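You operate a simulated robot arm through the tools that you are given. There is no shell and no other tool. Be economical: measure what you need, move in short steps, check, and stop when the job is done.

Carry out the task below with a simulated two-armed robot. There is one attempt and no reset: what you move stays moved.

Task
Try the locked lathe, pull the dust drawer, lift its grey tray out and brush it clean.
Fine: drawer wide open; both hands carry the tray to the yellow outline on the white cupboard; oblong purple brush, back after; lock and power switch stay. Set down upright: oblong purple brush. What is to be rubbed or washed off counts as gone when no trace of it is left.

It is judged by the outcome, as a careful person would: the job done as asked, and still so three seconds after it is handed in. It fails if anything else is knocked over, pushed out of place, dropped, spilled or broken.

Robot
Two 7-joint arms with two-finger parallel grippers on one trunk, on a base that drives. Base frame: it is fixed to the floor where the robot stands at the start and does not move with it; the origin is under the middle of the robot, x ahead of it, y to its left, z up. Units: cm, degrees, N and s.
The left shoulder is at the start at [7, 16.3, 122], the right one opposite. Places, roughly: dust drawer [70, 60, 50]; lathe power switch [50, 20, 110]; lathe try button [50, -10, 100]; oblong purple brush (8x4x6 cm) [40, 10, 80]; yellow outline on the white cupboard [50, -40, 90]. Payload 3.43 kg a hand.
Tool frame (each hand has its own): the origin (TCP) lies between the finger pads and is the grasp point; the fingertips stand 3.4 cm ahead of it; z points along the fingers, y is the line along which they close. The gripper opens to 12.8 cm. The fingers are 2.4 cm wide and 1.2 cm thick; the gripper's body (4.8 by 13 cm) begins 9.6 cm behind the TCP.
Orientation is that of the tool frame in the base frame, as a unit quaternion [x, y, z, w]. With the fingers straight down and closing along the base's y, the tool's x points along the base's -x, its y along +y and its z along -z.

Tools
- The arms move only by the tool drive_tool. It takes "left_plan", "right_plan" or both (then of equal length, played together; a hand with none holds still); each is a list that holds one entry, the list of rows, each a list of 7 numbers: the gripper command, from -1 (shut) to 1 (fully open), values between in proportion, then the shift along the tool's x, y, z in units of 25 mm (1.0 is 25 mm), then the turn, a rotation vector about the tool's x, y, z in units of 6 degrees (1.0 is 6 degrees). In form: [[[grip, tx, ty, tz, ax, ay, az], ...]]. A call has 1 to 10 rows; each row shifts and turns the commanded pose from where the row before left it, along the tool's axes as they then stand. A call with a number of a shift or a turn outside -1 to 1 is refused whole. A row lasts 0.2 s, in which the tool goes at most 5 cm and 8.6 degrees; a call with a longer step from one row to the next is refused whole, and so is a gripper value outside its range. Where a pose cannot be reached the arm comes as near as it can. A force on the tool above 50 N (or 10 N above the force at the start of the call, whichever is more), or a blocked arm, ends the call early, and 0.2 s more pass. The fingers move at their own pace (about 15.3 cm/s each) and stop on an object; they squeeze with about 42 N. The grip force told is the motor's: it shows also when the fingers shut on nothing. Time passes only in rows, and 0.2 s behind the last, so rows that do not move let the fingers close. It gives the time, the measured TCP pose, the force on the tool (base axes), the opening and the grip force at its end, in the units of the frame above (readings bear some noise), with the torque about the TCP (base axes, N m) and any sound that the robot's microphone picked up.
- Cameras (640 x 400 px; columns grow to the right, rows downward): "scene" is now at [13.05, 1.69, 143.78]; the picture's right is [0.29, -0.96, 0.00], its down [-0.58, -0.18, -0.79] and it looks along [0.76, 0.23, -0.61] (base axes); focal length 214 px, centre (320, 200). "left" rides on the left gripper at [7.6, 1.1, -16] in its tool frame; the picture's right is [-0.15, 0.99, 0.00], its down [-0.88, -0.13, -0.46] and it looks along [-0.45, -0.07, 0.89] (tool axes); focal length 234 px, centre (320, 200). "right" rides on the right gripper at [7.6, -1.1, -16] in its tool frame; the picture's right is [0.15, 0.99, 0.00], its down [-0.88, 0.13, -0.46] and it looks along [-0.45, 0.07, 0.89] (tool axes); focal length 234 px, centre (320, 200). There is no depth. A picture from a camera that has moved, and an enlarged one, comes with that camera's place and axes in the base frame and with its lens. The place of the scene camera against the robot may be out by one fixed shift of up to 1.2 cm in any direction.
- get_image(camera): a new picture of that camera. No time passes.
- lift_body(by): slides the trunk up (or, below 0, down) by that many cm; the arms and the scene camera ride with it, the base frame stays. It gives what a move gives, with no picture.
- base_move(legs): drives the robot by 1 to 6 legs, each [ahead, left, turn to the left] in cm, cm and degrees, along the robot's own axes; the way and the turn of a leg run together, so that a leg with both is an arc; at most 150 cm and 180 degrees a leg. The arms and the cameras ride along, it lands a little off, and it stops where it bumps. It gives what a move gives.
- aim_head(pan, tilt): turns the head with the scene camera to pan (to the left, within 86 degrees either way) and tilt (down, from -29 to 69), counted from straight ahead of the robot. It gives what a move gives.
- close_up(camera, box): a new picture of the part [left, top, right, bottom] of that camera's present view, enlarged. No time passes.
- job_done(): hands the job in; it is judged then, once.

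Go step by step. Nothing tells you exact positions but the pictures and the camera data: compare them with the known pose of the tool, close in by small moves and look again before you grip or let go. The budget is 120 turns and 108 pictures, counting those below and the enlarged ones. Unless the task says otherwise, let go and move clear before handing in, and close with one line.

The tools are called after "Request:" as a command line: name --argument value ..., lists and objects as JSON in quotes. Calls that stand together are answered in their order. drive_tool: Moves the arms, as the interface text tells. Its arguments: {"type":"object","properties":{"left_plan":{"type":"array","items":{"type":"array","items":{"type":"array","items":{"type":"number"}}}},"right_plan":{"type":"array","items":{"type":"array","items":{"type":"array","items":{"type":"number"}}}}},"required":[]} The other tools are called the same way: lift_body (by) slides the trunk up or down; base_move (legs) drives the base; aim_head (pan, tilt) turns the head that bears the scene camera; get_image (camera) takes a picture; close_up (camera, box) takes an enlarged picture of a part of a camera's view; job_done () hands the job in.

At the start:

```text
time: 0.0
left_tcp_pos: [42.22, 44.51, 115.36]
left_orientation: [-0.001, 1.0, 0.0, 0.0]
left_contact_force: [-0.5, -0.2, -0.4]
left_wrist_torque: [-0.03, 0.0, 0.0]
left_opening: 12.8
left_grasp_force: 0.0
right_tcp_pos: [43.49, 7.13, 127.89]
right_orientation: [0.0, 1.0, 0.0, -0.001]
right_contact_force: [-0.3, 0.6, 1.0]
right_wrist_torque: [-0.02, -0.03, 0.0]
right_opening: 12.79
right_grasp_force: 0.1
trunk travel left (down, up): [-70.0, 24.0]
robot x, y, heading: [-0.23, -0.13, -0.2]
head pan, tilt: [16.8, 37.7]
```

scene: 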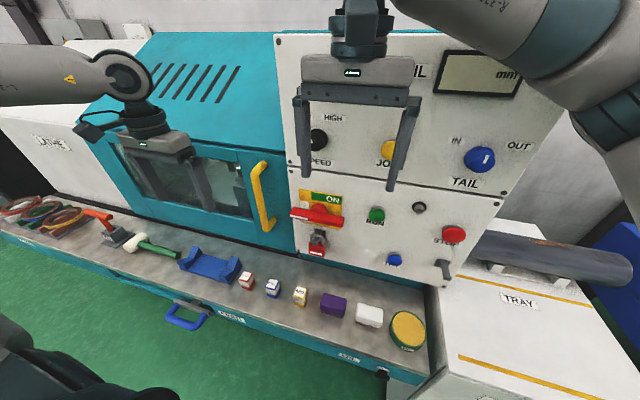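
right: 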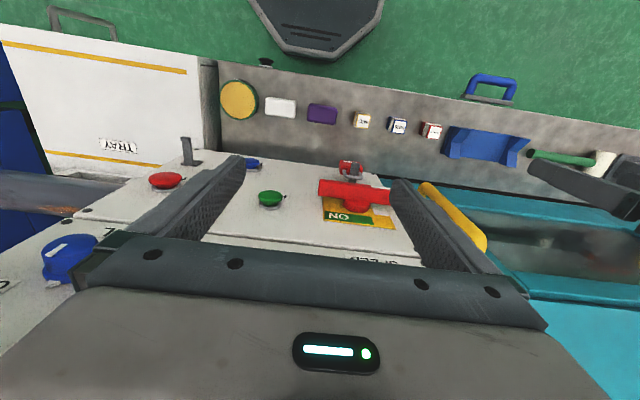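
left: 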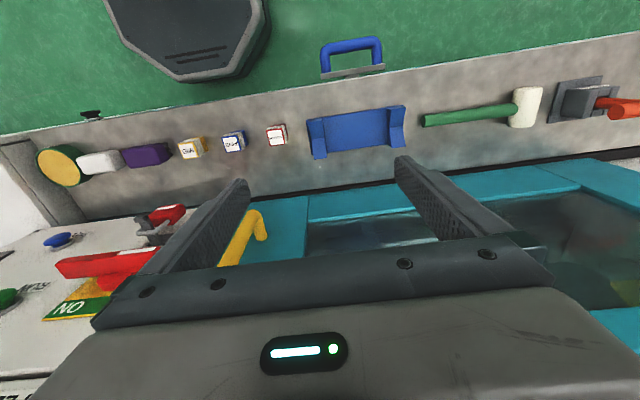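

I see a lathe with a slanted control panel, a ledge with the brush and other things, a blue drawer handle below, and a white cupboard on the right. I'll look closer at the panel, ledge and labels first.

Request:
close_up --camera "scene" --box '[280, 170, 480, 295]'

Request:
close_up --camera "scene" --box '[160, 230, 440, 400]'

Request:
close_up --camera "scene" --box '[420, 210, 640, 400]'

```text
3.20 times, centred on (380, 232) of scene
camera zoom: at [13.05, 1.69, 143.78], right [0.29, -0.96, 0.0], down [-0.58, -0.18, -0.79], along [0.76, 0.23, -0.61], focal length 686 px, centre (128, 96)
```

zoom: 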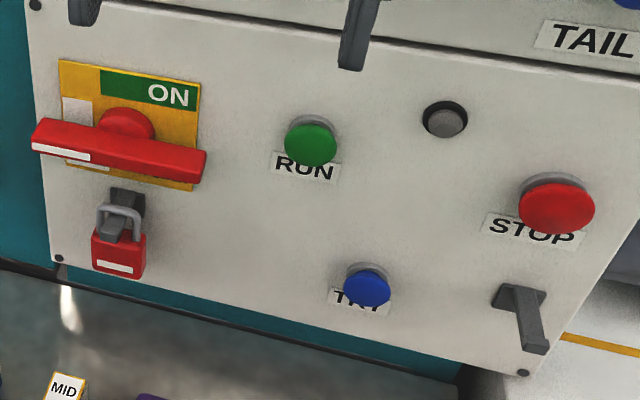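

```text
2.29 times, centred on (300, 315) of scene
camera zoom: at [13.05, 1.69, 143.78], right [0.29, -0.96, 0.0], down [-0.58, -0.18, -0.79], along [0.76, 0.23, -0.61], focal length 490 px, centre (366, -63)
```

zoom: 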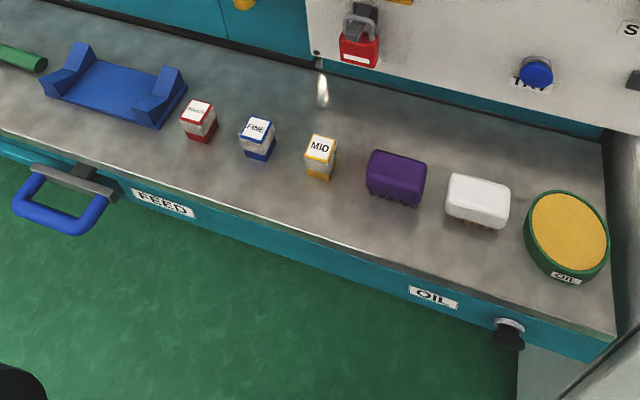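

```text
2.11 times, centred on (530, 305) of scene
camera zoom: at [13.05, 1.69, 143.78], right [0.29, -0.96, 0.0], down [-0.58, -0.18, -0.79], along [0.76, 0.23, -0.61], focal length 452 px, centre (-122, -21)
```

zoom: 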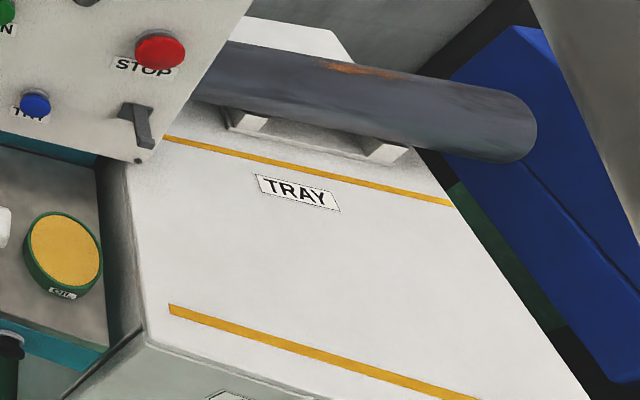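

The TRY button is blue, and the handle under FEED may not be the dust drawer. I'll look around left and right with the head.

Request:
aim_head --pan 50 --tilt 45

Request:
get_image --camera "scene"

Request:
aim_head --pan -35 --tilt 40

Request:
get_image --camera "scene"

```text
time: 1.0
left_tcp_pos: [42.11, 44.49, 115.39]
left_orientation: [0.0, 1.0, -0.001, 0.0]
left_contact_force: [-0.2, 0.5, -0.6]
left_wrist_torque: [0.02, -0.01, 0.0]
left_opening: 12.82
left_grasp_force: 0.1
right_tcp_pos: [43.53, 7.18, 128.03]
right_orientation: [0.0, 1.0, 0.001, 0.001]
right_contact_force: [0.5, 0.1, -0.2]
right_wrist_torque: [0.01, -0.01, 0.01]
right_opening: 12.81
right_grasp_force: 0.2
trunk travel left (down, up): [-70.0, 24.0]
robot x, y, heading: [0.04, 0.3, 0.1]
head pan, tilt: [50.0, 45.0]
```

```text
101 pictures are left
camera scene: at [10.0, 5.41, 142.71], right [0.77, -0.64, 0.0], down [-0.46, -0.54, -0.71], along [0.45, 0.54, -0.71], focal length 214 px, centre (320, 200)
```

scene: 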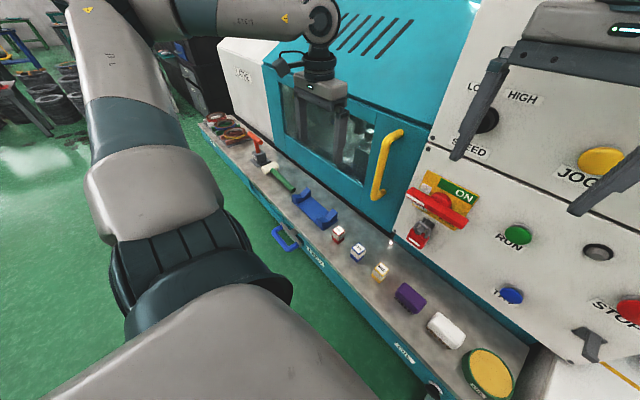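

```text
time: 2.6
left_tcp_pos: [42.14, 44.42, 115.46]
left_orientation: [0.0, 1.0, 0.0, 0.0]
left_contact_force: [0.2, -0.5, -0.5]
left_wrist_torque: [0.01, 0.0, -0.02]
left_opening: 12.79
left_grasp_force: 0.1
right_tcp_pos: [43.5, 7.02, 128.01]
right_orientation: [-0.001, 1.0, 0.001, 0.0]
right_contact_force: [0.3, -0.1, -0.2]
right_wrist_torque: [0.01, 0.03, 0.0]
right_opening: 12.83
right_grasp_force: 0.0
trunk travel left (down, up): [-70.0, 24.0]
robot x, y, heading: [-0.21, 0.07, -0.1]
head pan, tilt: [-35.0, 40.0]
```

```text
100 pictures are left
camera scene: at [11.74, -5.68, 143.43], right [-0.57, -0.82, 0.0], down [-0.53, 0.37, -0.77], along [0.63, -0.44, -0.64], focal length 214 px, centre (320, 200)
```

scene: 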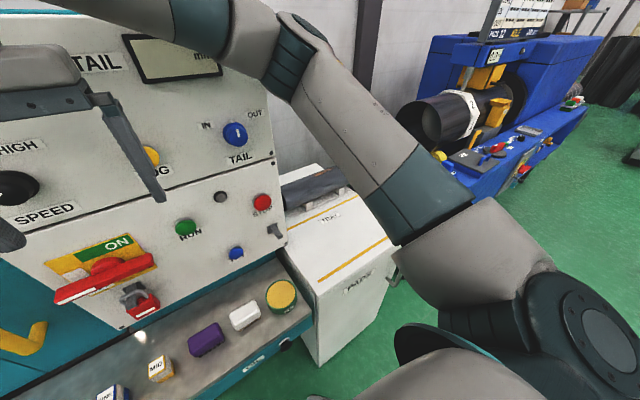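

I need to see the machine's front below the ledge, so I'll back off and look.

Request:
base_move --legs '[[-45, 0, 0]]'

Request:
aim_head --pan 25 --tilt 45

Request:
get_image --camera "scene"

```text
time: 5.2
left_tcp_pos: [-1.5, 44.26, 115.51]
left_orientation: [0.002, 1.0, 0.0, 0.0]
left_contact_force: [0.3, 0.1, -0.2]
left_wrist_torque: [0.0, 0.01, -0.02]
left_opening: 12.79
left_grasp_force: 0.0
right_tcp_pos: [-0.22, 6.99, 128.0]
right_orientation: [0.002, 1.0, 0.001, 0.0]
right_contact_force: [0.1, -0.3, 0.6]
right_wrist_torque: [-0.04, 0.01, 0.0]
right_opening: 12.82
right_grasp_force: 0.0
trunk travel left (down, up): [-70.0, 24.0]
robot x, y, heading: [-43.76, 0.29, 0.0]
head pan, tilt: [-35.0, 40.0]
```

```text
time: 6.5
left_tcp_pos: [-1.58, 44.41, 115.5]
left_orientation: [0.001, 1.0, 0.0, 0.001]
left_contact_force: [0.3, 0.4, -0.2]
left_wrist_torque: [0.0, -0.02, -0.01]
left_opening: 12.82
left_grasp_force: 0.0
right_tcp_pos: [-0.34, 6.95, 128.02]
right_orientation: [0.002, 1.0, 0.001, 0.0]
right_contact_force: [0.3, -0.8, 0.5]
right_wrist_torque: [0.04, -0.01, 0.01]
right_opening: 12.78
right_grasp_force: 0.1
trunk travel left (down, up): [-70.0, 24.0]
robot x, y, heading: [-43.72, 0.15, -0.4]
head pan, tilt: [25.0, 45.0]
```

```text
99 pictures are left
camera scene: at [-31.7, 2.64, 142.71], right [0.42, -0.91, 0.0], down [-0.64, -0.3, -0.71], along [0.64, 0.3, -0.71], focal length 214 px, centre (320, 200)
```

scene: 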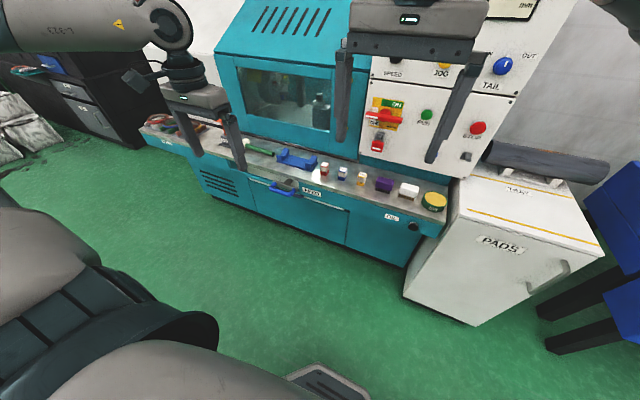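

Request:
close_up --camera "scene" --box '[130, 100, 450, 280]'

Request:
close_up --camera "scene" --box '[230, 160, 340, 230]'

Request:
close_up --camera "scene" --box '[400, 130, 620, 260]'

```text
2.00 times, centred on (290, 190) of scene
camera zoom: at [-31.7, 2.64, 142.71], right [0.42, -0.91, 0.0], down [-0.64, -0.3, -0.71], along [0.64, 0.3, -0.71], focal length 429 px, centre (380, 220)
```

zoom: 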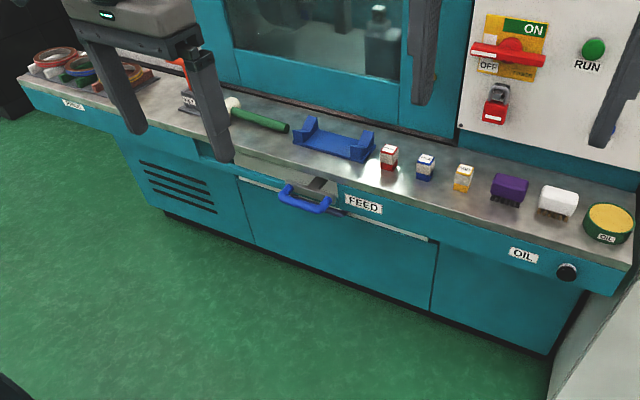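

```text
5.71 times, centred on (285, 195) of scene
camera zoom: at [-31.7, 2.64, 142.71], right [0.42, -0.91, 0.0], down [-0.64, -0.3, -0.71], along [0.64, 0.3, -0.71], focal length 1226 px, centre (520, 229)
```

zoom: 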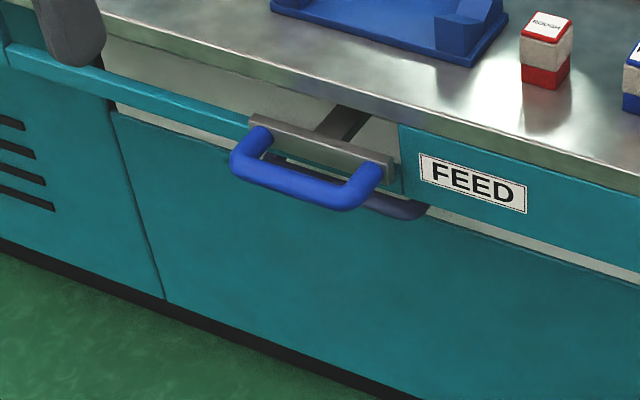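

```text
2.91 times, centred on (510, 195) of scene
camera zoom: at [-31.7, 2.64, 142.71], right [0.42, -0.91, 0.0], down [-0.64, -0.3, -0.71], along [0.64, 0.3, -0.71], focal length 624 px, centre (-233, 214)
```

zoom: 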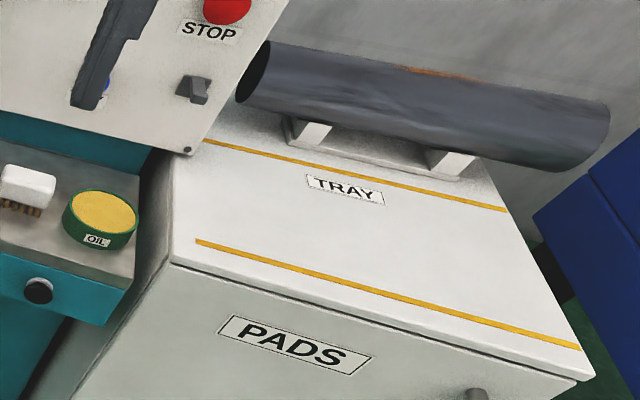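

There's a recess with a handle under the ledge left of FEED. I'll lower the trunk to see the front straight on.

Request:
lift_body --by -50

Request:
aim_head --pan 35 --tilt 20

Request:
get_image --camera "scene"

Request:
close_up --camera "scene" --box '[200, 120, 440, 270]'

```text
refused: -50 is not a number from -40 to 40
```

```text
time: 7.4
left_tcp_pos: [-1.59, 44.51, 115.35]
left_orientation: [0.002, 1.0, -0.001, 0.0]
left_contact_force: [0.3, 0.5, 1.0]
left_wrist_torque: [-0.02, -0.02, 0.03]
left_opening: 12.8
left_grasp_force: 0.0
right_tcp_pos: [-0.27, 7.06, 128.15]
right_orientation: [0.001, 1.0, 0.001, 0.0]
right_contact_force: [-0.4, 0.8, -0.5]
right_wrist_torque: [-0.01, 0.0, 0.0]
right_opening: 12.79
right_grasp_force: 0.0
trunk travel left (down, up): [-70.0, 24.0]
robot x, y, heading: [-43.65, 0.08, -0.4]
head pan, tilt: [35.0, 20.0]
```

```text
95 pictures are left
camera scene: at [-31.42, 4.55, 146.57], right [0.57, -0.82, 0.0], down [-0.28, -0.2, -0.94], along [0.77, 0.54, -0.34], focal length 214 px, centre (320, 200)
```

scene: 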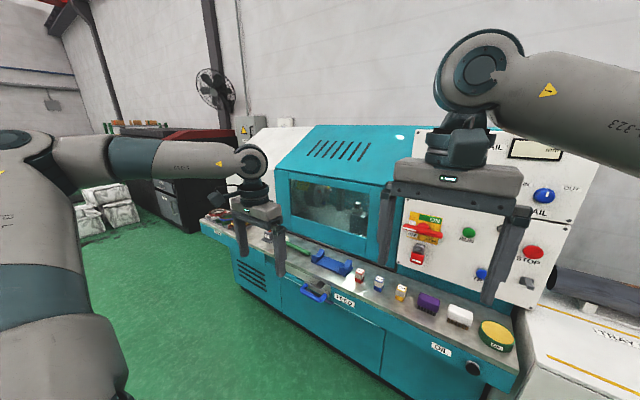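

```text
2.67 times, centred on (320, 195) of scene
camera zoom: at [-31.42, 4.55, 146.57], right [0.57, -0.82, 0.0], down [-0.28, -0.2, -0.94], along [0.77, 0.54, -0.34], focal length 572 px, centre (320, 213)
```

zoom: 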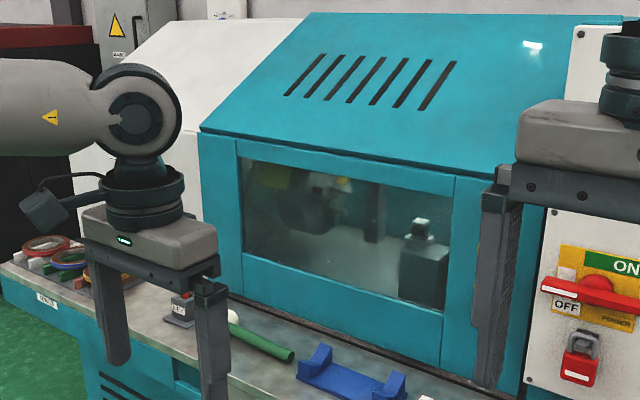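

Lower by 40 and shift to the left in front of the handle.

Request:
lift_body --by -40

Request:
aim_head --pan 35 --tilt 25

Request:
get_image --camera "scene"

Request:
close_up --camera "scene" --box '[200, 140, 440, 290]'

```text
time: 11.3
left_tcp_pos: [-1.46, 44.39, 75.47]
left_orientation: [0.002, 1.0, 0.0, 0.0]
left_contact_force: [0.9, 0.5, 0.3]
left_wrist_torque: [0.01, -0.03, 0.02]
left_opening: 12.8
left_grasp_force: 0.0
right_tcp_pos: [-0.28, 7.09, 88.09]
right_orientation: [0.001, 1.0, 0.0, 0.0]
right_contact_force: [-0.1, 0.9, -0.3]
right_wrist_torque: [-0.01, 0.04, 0.01]
right_opening: 12.78
right_grasp_force: 0.0
trunk travel left (down, up): [-30.0, 64.0]
robot x, y, heading: [-44.12, 0.44, 0.0]
head pan, tilt: [35.0, 20.0]
```

```text
time: 11.9
left_tcp_pos: [-1.51, 44.41, 75.53]
left_orientation: [0.002, 1.0, 0.0, 0.0]
left_contact_force: [-0.4, -0.2, 0.0]
left_wrist_torque: [-0.02, -0.01, 0.0]
left_opening: 12.82
left_grasp_force: 0.1
right_tcp_pos: [-0.24, 6.9, 88.0]
right_orientation: [0.001, 1.0, 0.0, 0.0]
right_contact_force: [0.5, -0.3, 0.1]
right_wrist_torque: [0.0, -0.01, -0.03]
right_opening: 12.82
right_grasp_force: 0.0
trunk travel left (down, up): [-30.0, 64.0]
robot x, y, heading: [-43.73, -0.05, -0.2]
head pan, tilt: [35.0, 25.0]
```

```text
93 pictures are left
camera scene: at [-31.51, 4.49, 105.77], right [0.57, -0.82, 0.0], down [-0.35, -0.24, -0.91], along [0.74, 0.52, -0.42], focal length 214 px, centre (320, 200)
```

scene: 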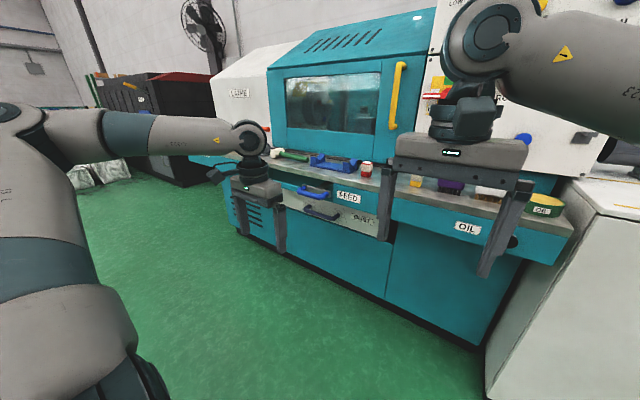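

```text
2.67 times, centred on (320, 215) of scene
camera zoom: at [-31.51, 4.49, 105.77], right [0.57, -0.82, 0.0], down [-0.35, -0.24, -0.91], along [0.74, 0.52, -0.42], focal length 572 px, centre (320, 160)
```

zoom: 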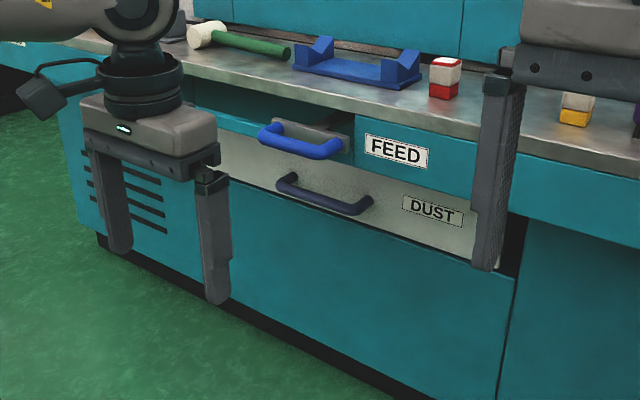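

The dust drawer is the light-grey front with the dark handle under the FEED handle (about [31, 48, 64]); TRY is at about [53, -7, 96]. First TRY: raise the trunk and turn the right hand to point forward with fingers shut.

Request:
lift_body --by 30

Request:
drive_tool --right_plan '[[[-1, 0, 0, 0, 0, -1, 0], [-1, 0, 0, 0, 0, -1, 0], [-1, 0, 0, 0, 0, -1, 0], [-1, 0, 0, 0, 0, -1, 0], [-1, 0, 0, 0, 0, -1, 0], [-1, 0, 0, 0, 0, -1, 0], [-1, 0, 0, 0, 0, -1, 0], [-1, 0, 0, 0, 0, -1, 0], [-1, 0, 0, 0, 0, -1, 0], [-1, 0, 0, 0, 0, -1, 0]]]'

Request:
drive_tool --right_plan '[[[-1, 0.8, -0.5, 0, 0, -1, 0], [-1, 0.8, -0.5, 0, 0, -1, 0], [-1, 0.8, -0.5, 0, 0, -1, 0], [-1, 0.8, -0.5, 0, 0, -1, 0], [-1, 0.8, -0.5, 0, 0, -1, 0], [-1, 0.8, -0.5, 0, 0, 0, 0], [-1, 0.8, -0.5, 0, 0, 0, 0], [-1, 0.8, -0.5, 0, 0, 0, 0], [-1, 0, 0, 0, 0, 0, 0]]]'

```text
time: 14.9
left_tcp_pos: [-1.53, 44.44, 105.37]
left_orientation: [0.002, 1.0, 0.001, 0.0]
left_contact_force: [-1.5, -0.3, 0.2]
left_wrist_torque: [0.03, -0.05, -0.01]
left_opening: 12.77
left_grasp_force: 0.1
right_tcp_pos: [-0.39, 7.02, 118.06]
right_orientation: [0.002, 1.0, 0.001, 0.0]
right_contact_force: [-0.2, 0.1, 0.8]
right_wrist_torque: [-0.02, 0.02, 0.01]
right_opening: 12.82
right_grasp_force: 0.0
trunk travel left (down, up): [-60.0, 34.0]
robot x, y, heading: [-43.83, -0.29, 0.1]
head pan, tilt: [35.0, 25.0]
```

```text
time: 17.1
left_tcp_pos: [-1.5, 44.46, 105.4]
left_orientation: [0.002, 1.0, 0.0, 0.0]
left_contact_force: [-1.0, 0.1, 0.8]
left_wrist_torque: [0.02, -0.02, 0.0]
left_opening: 12.81
left_grasp_force: 0.1
right_tcp_pos: [-0.18, 7.07, 117.99]
right_orientation: [0.002, 0.865, -0.001, 0.501]
right_contact_force: [0.2, -0.3, 0.2]
right_wrist_torque: [0.0, 0.01, -0.02]
right_opening: 0.01
right_grasp_force: 33.5
trunk travel left (down, up): [-60.0, 34.0]
robot x, y, heading: [-44.08, -0.31, 0.1]
head pan, tilt: [35.0, 25.0]
```

```text
time: 19.1
left_tcp_pos: [-1.58, 44.53, 105.34]
left_orientation: [0.002, 1.0, 0.0, 0.0]
left_contact_force: [-0.5, 0.6, 0.1]
left_wrist_torque: [-0.03, 0.01, 0.0]
left_opening: 12.81
left_grasp_force: 0.1
right_tcp_pos: [4.01, 0.71, 107.78]
right_orientation: [0.038, 0.709, 0.001, 0.704]
right_contact_force: [-0.7, -0.1, 0.3]
right_wrist_torque: [0.02, 0.01, -0.01]
right_opening: 0.02
right_grasp_force: 32.6
right hand out of reach, approached as far as the arm can: row 3, 4, 5, 6, 7, 8
trunk travel left (down, up): [-60.0, 34.0]
robot x, y, heading: [-44.18, -0.03, -0.3]
head pan, tilt: [35.0, 25.0]
```

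The hand points forward but is folded too close; I'll extend it away and to the right.

Request:
drive_tool --right_plan '[[[-1, 0, -0.6, 0.6, 0, 0, 0], [-1, 0, -0.6, 0.6, 0, 0, 0], [-1, 0, -0.6, 0.6, 0, 0, 0], [-1, 0, -0.6, 0.6, 0, 0, 0], [-1, 0, 0, 0, 0, 0, 0]]]'

```text
time: 20.3
left_tcp_pos: [-1.47, 44.53, 105.45]
left_orientation: [0.002, 1.0, 0.0, 0.0]
left_contact_force: [-0.5, 0.0, 0.3]
left_wrist_torque: [-0.03, 0.0, 0.0]
left_opening: 12.81
left_grasp_force: 0.1
right_tcp_pos: [9.3, -3.33, 106.31]
right_orientation: [0.002, 0.707, -0.002, 0.707]
right_contact_force: [0.2, -0.2, 0.2]
right_wrist_torque: [0.0, 0.07, -0.01]
right_opening: 0.0
right_grasp_force: 32.6
right hand out of reach, approached as far as the arm can: row 2
trunk travel left (down, up): [-60.0, 34.0]
robot x, y, heading: [-43.8, 0.05, 0.1]
head pan, tilt: [35.0, 25.0]
```

Lower it to z≈96 and y≈-7, then drive toward the panel.

Request:
drive_tool --right_plan '[[[-1, 0.8, -0.3, 0.4, 0, 0, 0], [-1, 0.8, -0.3, 0.4, 0, 0, 0], [-1, 0.8, -0.3, 0.4, 0, 0, 0], [-1, 0.8, -0.3, 0.4, 0, 0, 0], [-1, 0.9, -0.3, 0.4, 0, 0, 0], [-1, 0, 0, 0, 0, 0, 0]]]'

Request:
base_move --legs '[[26, 0, 0]]'

Request:
aim_head --pan -10 --tilt 30

Request:
get_image --camera "scene"

Request:
get_image --camera "right"

```text
time: 21.7
left_tcp_pos: [-1.55, 44.52, 105.43]
left_orientation: [0.001, 1.0, 0.0, -0.001]
left_contact_force: [-0.3, -0.5, -0.5]
left_wrist_torque: [-0.03, -0.03, -0.03]
left_opening: 12.79
left_grasp_force: 0.0
right_tcp_pos: [15.46, -6.39, 97.25]
right_orientation: [0.001, 0.709, 0.0, 0.705]
right_contact_force: [-1.2, -0.5, 0.2]
right_wrist_torque: [-0.01, 0.0, 0.0]
right_opening: 0.01
right_grasp_force: 33.0
right hand out of reach, approached as far as the arm can: row 4, 5
trunk travel left (down, up): [-60.0, 34.0]
robot x, y, heading: [-43.74, 0.14, -0.2]
head pan, tilt: [35.0, 25.0]
```

```text
time: 23.6
left_tcp_pos: [24.3, 44.25, 105.44]
left_orientation: [0.003, 1.0, 0.0, 0.0]
left_contact_force: [0.2, 0.5, 0.0]
left_wrist_torque: [0.01, 0.02, 0.0]
left_opening: 12.81
left_grasp_force: 0.0
right_tcp_pos: [41.26, -6.84, 97.16]
right_orientation: [0.002, 0.709, -0.001, 0.705]
right_contact_force: [0.4, 0.8, -0.6]
right_wrist_torque: [0.0, -0.03, 0.02]
right_opening: 0.01
right_grasp_force: 33.2
trunk travel left (down, up): [-60.0, 34.0]
robot x, y, heading: [-18.26, -0.1, -0.4]
head pan, tilt: [35.0, 25.0]
```

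```text
time: 24.7
left_tcp_pos: [24.34, 44.17, 105.45]
left_orientation: [0.003, 1.0, 0.0, 0.0]
left_contact_force: [-0.1, 0.2, 0.9]
left_wrist_torque: [0.03, 0.0, 0.0]
left_opening: 12.8
left_grasp_force: 0.0
right_tcp_pos: [41.1, -6.84, 97.19]
right_orientation: [0.003, 0.709, -0.002, 0.706]
right_contact_force: [0.2, -0.3, -0.2]
right_wrist_torque: [0.01, 0.04, 0.01]
right_opening: 0.0
right_grasp_force: 33.3
trunk travel left (down, up): [-60.0, 34.0]
robot x, y, heading: [-18.0, -0.03, -0.4]
head pan, tilt: [-10.0, 30.0]
```

```text
91 pictures are left
camera scene: at [-4.45, -2.49, 134.97], right [-0.18, -0.98, 0.0], down [-0.49, 0.09, -0.87], along [0.85, -0.15, -0.5], focal length 214 px, centre (320, 200)
```

scene: 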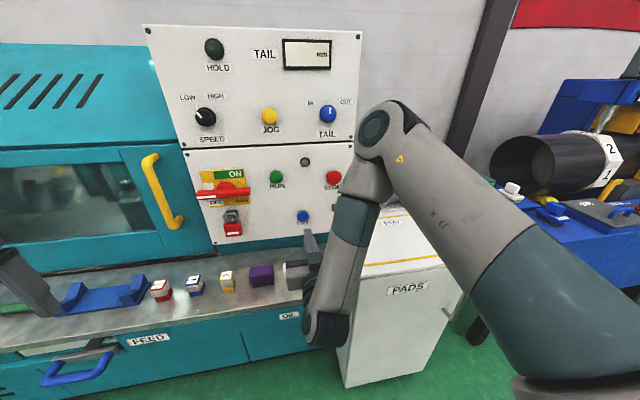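

```text
90 pictures are left
camera right: at [25.09, -7.85, 89.6], right [0.0, 0.99, -0.15], down [-0.45, 0.13, 0.88], along [0.89, 0.06, 0.45], focal length 234 px, centre (320, 200)
```

right: 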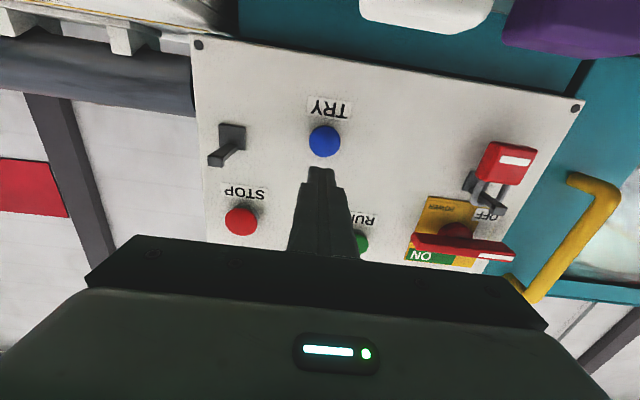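

The fingers are lined up with TRY, about 1 cm high. Lower slightly and press forward.

Request:
drive_tool --right_plan '[[[-1, 0.4, 0.1, 0.5, 0, 0, 0], [-1, 0, 0, 0.6, 0, 0, 0], [-1, 0, 0, 0.6, 0, 0, 0], [-1, 0, 0, 0, 0, 0, 0]]]'

Request:
get_image --camera "right"

```text
time: 25.7
left_tcp_pos: [24.29, 44.28, 105.43]
left_orientation: [0.003, 1.0, 0.0, -0.001]
left_contact_force: [1.6, 0.3, 0.3]
left_wrist_torque: [-0.02, 0.02, -0.02]
left_opening: 12.79
left_grasp_force: 0.1
right_tcp_pos: [44.95, -5.44, 96.59]
right_orientation: [0.005, 0.71, -0.004, 0.704]
right_contact_force: [0.2, -0.1, 0.2]
right_wrist_torque: [-0.02, 0.0, 0.0]
right_opening: 0.0
right_grasp_force: 33.3
right hand out of reach, approached as far as the arm can: row 2, 3
trunk travel left (down, up): [-60.0, 34.0]
robot x, y, heading: [-18.22, 0.1, -0.1]
head pan, tilt: [-10.0, 30.0]
```

```text
89 pictures are left
camera right: at [28.91, -6.61, 88.97], right [0.01, 0.99, -0.15], down [-0.45, 0.13, 0.88], along [0.89, 0.06, 0.44], focal length 234 px, centre (320, 200)
```

right: 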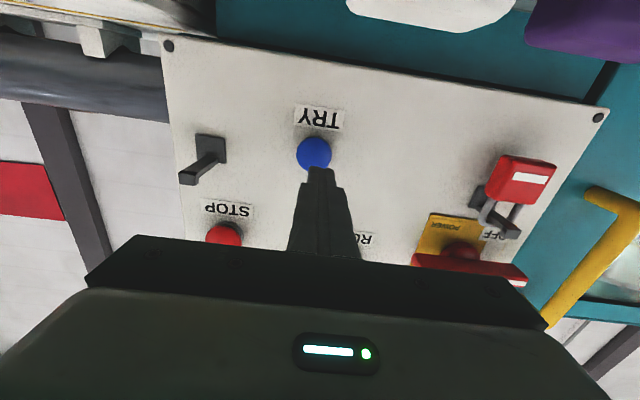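

Near the arm's reach limit; drive the base 3 cm closer, realign, then press.

Request:
base_move --legs '[[3, 0, 0]]'

Request:
drive_tool --right_plan '[[[-1, 0.3, -0.4, 0, 0, 0, 0], [-1, 0, 0, 0, 0, 0, 0]]]'

Request:
get_image --camera "right"

```text
time: 26.5
left_tcp_pos: [26.99, 44.26, 105.49]
left_orientation: [0.003, 1.0, 0.001, 0.001]
left_contact_force: [-0.1, -0.7, -0.9]
left_wrist_torque: [-0.02, -0.02, 0.0]
left_opening: 12.8
left_grasp_force: 0.0
right_tcp_pos: [47.76, -5.54, 96.61]
right_orientation: [0.004, 0.71, -0.003, 0.704]
right_contact_force: [0.0, -1.1, -0.2]
right_wrist_torque: [-0.01, -0.01, 0.01]
right_opening: 0.01
right_grasp_force: 32.9
trunk travel left (down, up): [-60.0, 34.0]
robot x, y, heading: [-15.03, -0.06, -0.2]
head pan, tilt: [-10.0, 30.0]
```

```text
time: 27.1
left_tcp_pos: [27.2, 44.18, 105.47]
left_orientation: [0.003, 1.0, 0.0, 0.0]
left_contact_force: [0.6, 0.0, -0.9]
left_wrist_torque: [-0.01, 0.0, 0.01]
left_opening: 12.82
left_grasp_force: 0.1
right_tcp_pos: [47.74, -5.94, 96.22]
right_orientation: [0.006, 0.712, -0.005, 0.703]
right_contact_force: [0.5, 0.3, 0.3]
right_wrist_torque: [-0.01, -0.03, -0.01]
right_opening: 0.0
right_grasp_force: 33.2
right hand out of reach, approached as far as the arm can: row 1
trunk travel left (down, up): [-60.0, 34.0]
robot x, y, heading: [-15.46, -0.18, -0.4]
head pan, tilt: [-10.0, 30.0]
```

```text
88 pictures are left
camera right: at [31.64, -6.74, 88.62], right [0.01, 0.99, -0.15], down [-0.44, 0.14, 0.89], along [0.9, 0.05, 0.44], focal length 234 px, centre (320, 200)
```

right: 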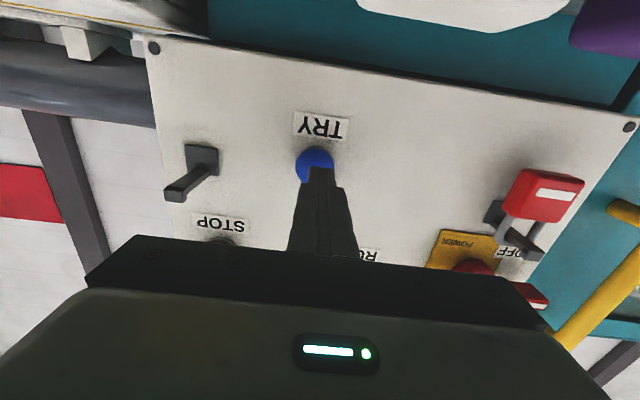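

The fingertips now nearly cover the button. Try to press forward with the arm in small steps.

Request:
drive_tool --right_plan '[[[-1, 0, 0, 0.4, 0, 0, 0], [-1, 0, 0, 0.4, 0, 0, 0], [-1, 0, 0, 0, 0, 0, 0]]]'

Request:
get_image --camera "right"

```text
time: 27.9
left_tcp_pos: [27.16, 44.25, 105.48]
left_orientation: [0.003, 1.0, 0.0, 0.0]
left_contact_force: [-0.9, 0.0, -0.3]
left_wrist_torque: [-0.01, 0.02, -0.03]
left_opening: 12.8
left_grasp_force: 0.1
right_tcp_pos: [49.53, -5.38, 96.59]
right_orientation: [0.006, 0.711, -0.005, 0.703]
right_contact_force: [0.3, -0.3, -0.9]
right_wrist_torque: [0.04, -0.01, -0.01]
right_opening: 0.0
right_grasp_force: 32.9
right hand out of reach, approached as far as the arm can: row 2
trunk travel left (down, up): [-60.0, 34.0]
robot x, y, heading: [-15.21, -0.16, -0.3]
head pan, tilt: [-10.0, 30.0]
```

```text
87 pictures are left
camera right: at [33.39, -6.31, 89.0], right [0.02, 0.99, -0.15], down [-0.44, 0.14, 0.89], along [0.9, 0.05, 0.44], focal length 234 px, centre (320, 200)
```

right: 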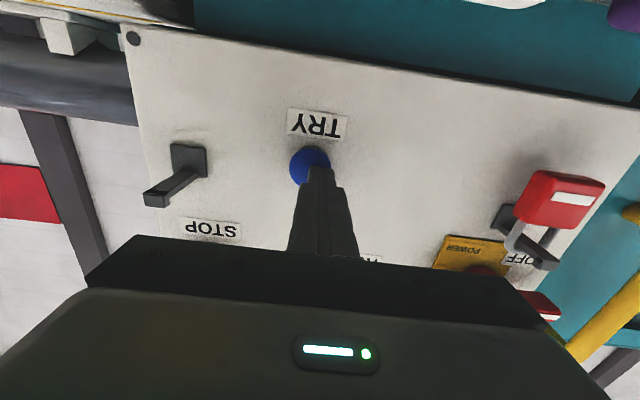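

Off by about 1.3 cm up and left; I'll correct with trunk and base instead of the arm.

Request:
lift_body --by -1.3

Request:
base_move --legs '[[0, -1.3, 0]]'

Request:
drive_tool --right_plan '[[[-1, 0, 0, 0.3, 0, 0, 0], [-1, 0, 0, 0.3, 0, 0, 0], [-1, 0, 0, 0, 0, 0, 0]]]'

Request:
get_image --camera "right"

```text
time: 28.5
left_tcp_pos: [27.1, 44.25, 104.01]
left_orientation: [0.002, 1.0, 0.0, 0.0]
left_contact_force: [-0.8, 0.1, 0.0]
left_wrist_torque: [-0.03, -0.01, 0.0]
left_opening: 12.83
left_grasp_force: 0.1
right_tcp_pos: [49.44, -5.35, 95.17]
right_orientation: [0.007, 0.711, -0.006, 0.703]
right_contact_force: [0.5, 0.2, -0.3]
right_wrist_torque: [-0.01, -0.03, 0.02]
right_opening: 0.01
right_grasp_force: 32.8
trunk travel left (down, up): [-58.7, 35.3]
robot x, y, heading: [-14.78, -0.21, -0.3]
head pan, tilt: [-10.0, 30.0]
```

```text
time: 29.3
left_tcp_pos: [27.15, 43.16, 104.13]
left_orientation: [0.002, 1.0, -0.001, 0.0]
left_contact_force: [0.1, 0.0, 0.2]
left_wrist_torque: [0.02, -0.01, -0.03]
left_opening: 12.8
left_grasp_force: 0.2
right_tcp_pos: [49.41, -6.37, 95.15]
right_orientation: [0.007, 0.712, -0.007, 0.702]
right_contact_force: [-0.3, -0.4, 0.4]
right_wrist_torque: [-0.03, 0.0, -0.01]
right_opening: 0.0
right_grasp_force: 32.9
trunk travel left (down, up): [-58.7, 35.3]
robot x, y, heading: [-15.4, -1.4, -0.0]
head pan, tilt: [-10.0, 30.0]
```

```text
time: 30.1
left_tcp_pos: [26.84, 42.92, 104.38]
left_orientation: [0.001, 1.0, 0.0, 0.001]
left_contact_force: [0.0, -0.6, -1.0]
left_wrist_torque: [0.0, -0.04, 0.0]
left_opening: 12.8
left_grasp_force: 0.1
right_tcp_pos: [50.61, -6.67, 95.17]
right_orientation: [0.008, 0.713, -0.007, 0.701]
right_contact_force: [-28.9, -6.1, -8.1]
right_wrist_torque: [0.08, 0.04, -0.18]
right_opening: 0.04
right_grasp_force: 33.2
trunk travel left (down, up): [-58.7, 35.3]
robot x, y, heading: [-15.37, -1.37, -0.3]
head pan, tilt: [-10.0, 30.0]
heard: click
```

```text
86 pictures are left
camera right: at [34.41, -7.44, 87.8], right [0.02, 0.99, -0.15], down [-0.44, 0.14, 0.89], along [0.9, 0.05, 0.44], focal length 234 px, centre (320, 200)
```

right: 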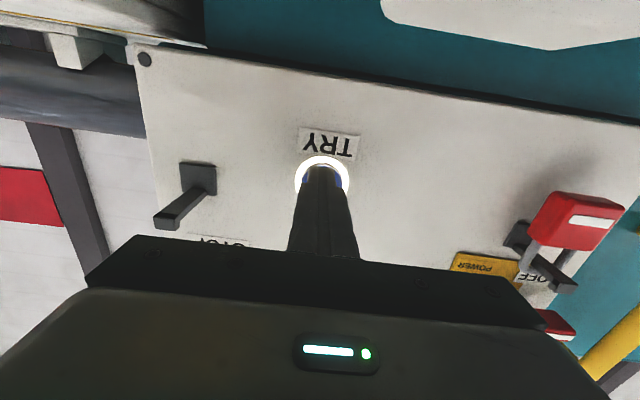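

TRY clicked and lit with nothing starting, so the lathe is locked. Now I retract and back away.

Request:
drive_tool --right_plan '[[[-1, 0, 0, -0.8, 0, 0, 0], [-1, 0, 0, -0.8, 0, 0, 0], [-1, 0, 0, -0.8, 0, 0, 0], [-1, 0, 0, -0.8, 0, 0, 0], [-1, 0, 0, 0, 0, 0, 0]]]'

Request:
base_move --legs '[[-40, 0, 0]]'

Request:
get_image --camera "scene"

```text
time: 31.3
left_tcp_pos: [27.08, 43.06, 104.15]
left_orientation: [0.002, 1.0, 0.001, 0.0]
left_contact_force: [0.7, 0.2, 0.1]
left_wrist_torque: [-0.01, -0.01, 0.01]
left_opening: 12.81
left_grasp_force: 0.0
right_tcp_pos: [43.09, -6.51, 95.36]
right_orientation: [0.006, 0.714, -0.005, 0.7]
right_contact_force: [0.0, 0.0, -0.3]
right_wrist_torque: [-0.02, 0.0, 0.02]
right_opening: 0.01
right_grasp_force: 32.8
trunk travel left (down, up): [-58.7, 35.3]
robot x, y, heading: [-15.33, -1.01, -0.2]
head pan, tilt: [-10.0, 30.0]
```

```text
time: 33.8
left_tcp_pos: [-12.79, 43.07, 104.19]
left_orientation: [0.003, 1.0, 0.0, 0.0]
left_contact_force: [0.9, 0.3, 0.2]
left_wrist_torque: [-0.05, -0.02, 0.0]
left_opening: 12.81
left_grasp_force: 0.0
right_tcp_pos: [3.15, -6.52, 95.4]
right_orientation: [0.007, 0.713, -0.006, 0.701]
right_contact_force: [0.1, 0.1, 0.9]
right_wrist_torque: [0.0, 0.03, 0.0]
right_opening: 0.01
right_grasp_force: 32.9
trunk travel left (down, up): [-58.7, 35.3]
robot x, y, heading: [-55.22, -1.28, 0.0]
head pan, tilt: [-10.0, 30.0]
```

```text
85 pictures are left
camera scene: at [-41.48, -3.59, 133.67], right [-0.18, -0.98, 0.0], down [-0.49, 0.09, -0.87], along [0.85, -0.16, -0.5], focal length 214 px, centre (320, 200)
```

scene: 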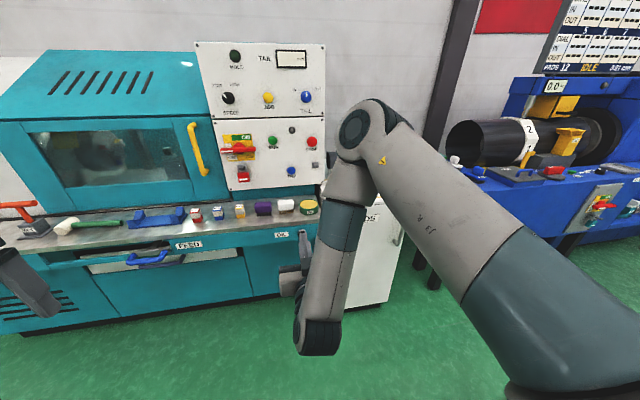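

Now I move left in front of the dust drawer, lower the trunk, and roll the right hand so its fingers close vertically on the horizontal handle.

Request:
base_move --legs '[[0, 56, 0]]'

Request:
lift_body --by -30

Request:
drive_tool --right_plan '[[[-0.2, 0, 0, 0, 0, 0, 1], [-0.2, 0, 0, 0, 0, 0, 1], [-0.2, 0, 0, 0, 0, 0, 1], [-0.2, 0, 0, 0, 0, 0, 1], [-0.2, 0, 0, 0, 0, 0, 1], [-0.2, 0, 0, 0, 0, 0, 1], [-0.2, 0, 0, 0, 0, 0, 1], [-0.2, 0, 0, 0, 0, 0, 1], [-0.2, 0, 0, 0, 0, 0, 1], [-0.2, 0, 0, 0, 0, 0, 1]]]'

Request:
aim_head --pan 0 --tilt 25

Request:
get_image --camera "scene"

```text
time: 37.0
left_tcp_pos: [-12.49, 98.94, 104.15]
left_orientation: [0.002, 1.0, 0.0, -0.001]
left_contact_force: [0.2, 0.6, 0.8]
left_wrist_torque: [-0.02, -0.05, -0.01]
left_opening: 12.81
left_grasp_force: 0.1
right_tcp_pos: [3.45, 49.43, 95.32]
right_orientation: [0.006, 0.713, -0.005, 0.701]
right_contact_force: [-0.4, -0.1, -0.2]
right_wrist_torque: [-0.04, -0.01, -0.02]
right_opening: 0.0
right_grasp_force: 33.5
trunk travel left (down, up): [-58.7, 35.3]
robot x, y, heading: [-54.87, 55.0, -0.0]
head pan, tilt: [-10.0, 30.0]
```

```text
time: 40.0
left_tcp_pos: [-12.57, 98.99, 74.2]
left_orientation: [0.001, 1.0, 0.0, -0.001]
left_contact_force: [0.9, -0.1, 0.0]
left_wrist_torque: [-0.02, 0.02, 0.02]
left_opening: 12.81
left_grasp_force: 0.1
right_tcp_pos: [3.56, 49.37, 65.44]
right_orientation: [0.007, 0.712, -0.006, 0.702]
right_contact_force: [-0.5, -0.4, 0.5]
right_wrist_torque: [-0.01, 0.0, 0.01]
right_opening: 0.0
right_grasp_force: 32.8
trunk travel left (down, up): [-28.7, 65.3]
robot x, y, heading: [-54.83, 54.46, -0.3]
head pan, tilt: [-10.0, 30.0]
```

```text
time: 42.2
left_tcp_pos: [-12.45, 99.02, 74.08]
left_orientation: [0.002, 1.0, 0.0, 0.0]
left_contact_force: [-0.4, 0.3, 0.1]
left_wrist_torque: [0.02, 0.01, -0.01]
left_opening: 12.79
left_grasp_force: 0.1
right_tcp_pos: [3.52, 49.26, 65.35]
right_orientation: [0.363, 0.614, 0.346, 0.61]
right_contact_force: [0.4, -0.6, -0.2]
right_wrist_torque: [0.01, 0.0, 0.04]
right_opening: 5.12
right_grasp_force: 0.1
trunk travel left (down, up): [-28.7, 65.3]
robot x, y, heading: [-54.78, 54.93, 0.0]
head pan, tilt: [-10.0, 30.0]
```

```text
time: 42.9
left_tcp_pos: [-12.46, 98.92, 74.04]
left_orientation: [0.002, 1.0, 0.0, 0.001]
left_contact_force: [-0.3, -0.1, -0.6]
left_wrist_torque: [0.02, 0.01, -0.02]
left_opening: 12.8
left_grasp_force: 0.1
right_tcp_pos: [3.51, 49.39, 65.4]
right_orientation: [0.361, 0.615, 0.345, 0.61]
right_contact_force: [-0.4, 0.2, 0.6]
right_wrist_torque: [0.0, 0.03, 0.01]
right_opening: 5.14
right_grasp_force: 0.1
trunk travel left (down, up): [-28.7, 65.3]
robot x, y, heading: [-54.79, 55.07, -0.3]
head pan, tilt: [0.0, 25.0]
```

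```text
84 pictures are left
camera scene: at [-40.85, 53.76, 104.46], right [0.0, -1.0, 0.0], down [-0.42, 0.0, -0.91], along [0.91, 0.0, -0.42], focal length 214 px, centre (320, 200)
```

scene: 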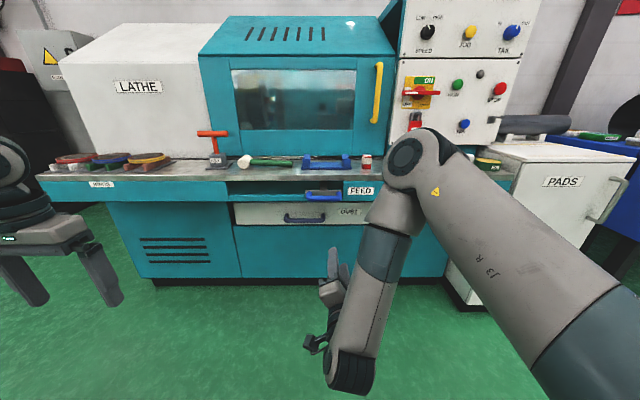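

Request:
close_up --camera "scene" --box '[220, 150, 400, 263]'

Request:
drive_tool --right_plan '[[[-0.3, 0, 0, 0, 0, 0, 1], [-0.3, 0, 0, 0, 0, 0, 1], [-0.3, 0, 0, 0, 0, 0, 1], [-0.3, 0, 0, 0, 0, 0, 1], [-0.3, 0, 0, 0, 0, 0, 1], [-0.3, 0, 0, 0, 0, 0, 0]]]'

Request:
get_image --camera "right"

```text
3.54 times, centred on (310, 206) of scene
camera zoom: at [-40.85, 53.76, 104.46], right [0.0, -1.0, 0.0], down [-0.42, 0.0, -0.91], along [0.91, 0.0, -0.42], focal length 759 px, centre (355, 177)
```

zoom: 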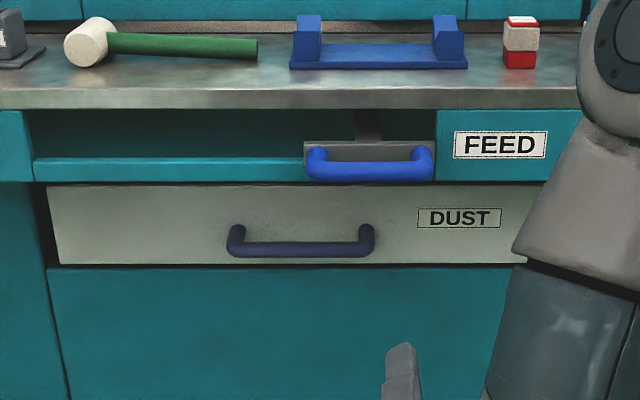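

```text
time: 44.3
left_tcp_pos: [-12.44, 98.94, 74.17]
left_orientation: [0.002, 1.0, 0.0, 0.0]
left_contact_force: [0.1, -0.1, 0.0]
left_wrist_torque: [0.03, 0.0, 0.0]
left_opening: 12.79
left_grasp_force: 0.0
right_tcp_pos: [3.6, 49.41, 65.42]
right_orientation: [0.51, 0.5, 0.491, 0.499]
right_contact_force: [0.5, 0.5, -0.5]
right_wrist_torque: [-0.03, 0.0, -0.01]
right_opening: 4.5
right_grasp_force: 0.1
trunk travel left (down, up): [-28.7, 65.3]
robot x, y, heading: [-54.84, 54.63, -0.2]
head pan, tilt: [0.0, 25.0]
```

```text
82 pictures are left
camera right: at [-12.3, 57.11, 64.45], right [0.02, 0.14, 0.99], down [-0.47, -0.87, 0.14], along [0.88, -0.47, 0.05], focal length 234 px, centre (320, 200)
```

right: 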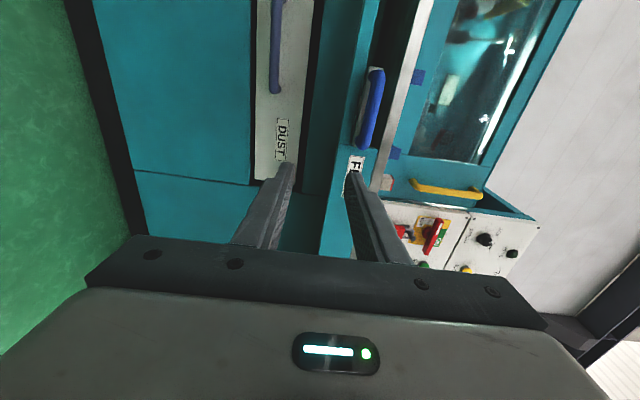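

The dust drawer front is actually recessed behind the overhang: its handle is at about [48, 61, 53]. I'll tuck the left hand back, lower 12 cm, shift left 11 cm and approach.

Request:
drive_tool --left_plan '[[[1, 1, 0, 0, 0, 0, 0], [1, 1, 0, 0, 0, 0, 0], [1, 1, 0, 0, 0, 0, 0], [1, 1, 0, 0, 0, 0, 0], [1, 1, 0, 0, 0, 0, 0], [1, 0, 0, 0, 0, 0, 0]]]'

Request:
lift_body --by -12

Request:
base_move --legs '[[0, 11.5, 0], [25, 0, 0]]'

Request:
get_image --camera "right"

Request:
get_image --camera "scene"

```text
time: 45.7
left_tcp_pos: [-24.85, 98.88, 74.03]
left_orientation: [0.002, 1.0, 0.0, 0.001]
left_contact_force: [0.2, 0.4, 0.4]
left_wrist_torque: [0.05, -0.04, -0.01]
left_opening: 12.79
left_grasp_force: 0.2
right_tcp_pos: [3.48, 49.31, 65.28]
right_orientation: [0.509, 0.499, 0.493, 0.5]
right_contact_force: [0.3, 0.3, 0.0]
right_wrist_torque: [0.01, 0.04, 0.05]
right_opening: 4.46
right_grasp_force: 0.1
trunk travel left (down, up): [-28.7, 65.3]
robot x, y, heading: [-54.69, 54.89, -0.5]
head pan, tilt: [0.0, 25.0]
```

```text
time: 47.2
left_tcp_pos: [-24.87, 98.89, 62.09]
left_orientation: [0.003, 1.0, 0.0, 0.0]
left_contact_force: [0.1, 0.0, 0.4]
left_wrist_torque: [-0.01, -0.02, -0.01]
left_opening: 12.82
left_grasp_force: 0.0
right_tcp_pos: [3.59, 49.41, 53.3]
right_orientation: [0.509, 0.499, 0.492, 0.5]
right_contact_force: [-0.3, -0.8, -0.4]
right_wrist_torque: [-0.01, -0.04, 0.0]
right_opening: 4.49
right_grasp_force: 0.2
trunk travel left (down, up): [-16.7, 77.3]
robot x, y, heading: [-54.87, 54.64, 0.0]
head pan, tilt: [0.0, 25.0]
```

```text
time: 49.9
left_tcp_pos: [0.36, 110.55, 62.09]
left_orientation: [0.0, 1.0, 0.0, 0.001]
left_contact_force: [0.4, -0.3, 0.7]
left_wrist_torque: [0.02, 0.0, 0.0]
left_opening: 12.82
left_grasp_force: 0.0
right_tcp_pos: [29.08, 61.07, 53.38]
right_orientation: [0.507, 0.501, 0.493, 0.498]
right_contact_force: [0.0, 0.4, 0.0]
right_wrist_torque: [-0.01, 0.02, -0.01]
right_opening: 4.48
right_grasp_force: 0.1
trunk travel left (down, up): [-16.7, 77.3]
robot x, y, heading: [-29.29, 66.14, 0.0]
head pan, tilt: [0.0, 25.0]
```

```text
81 pictures are left
camera right: at [13.08, 68.83, 52.44], right [0.02, 0.15, 0.99], down [-0.46, -0.87, 0.14], along [0.89, -0.46, 0.05], focal length 234 px, centre (320, 200)
```

right: 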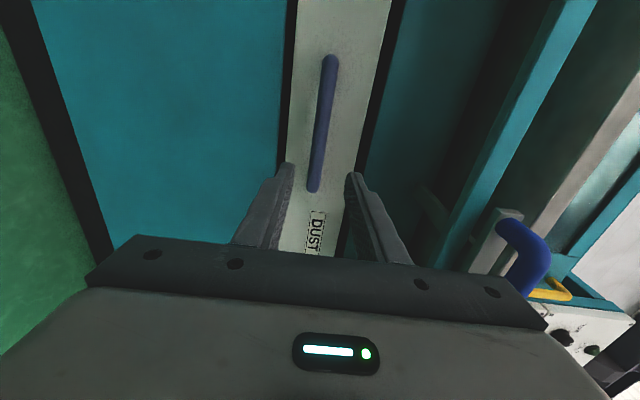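

```text
80 pictures are left
camera scene: at [-15.45, 65.36, 92.46], right [0.0, -1.0, 0.0], down [-0.42, 0.0, -0.91], along [0.91, 0.0, -0.42], focal length 214 px, centre (320, 200)
```

scene: 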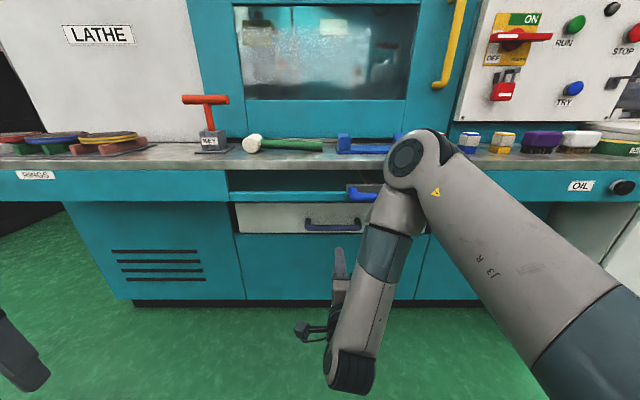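

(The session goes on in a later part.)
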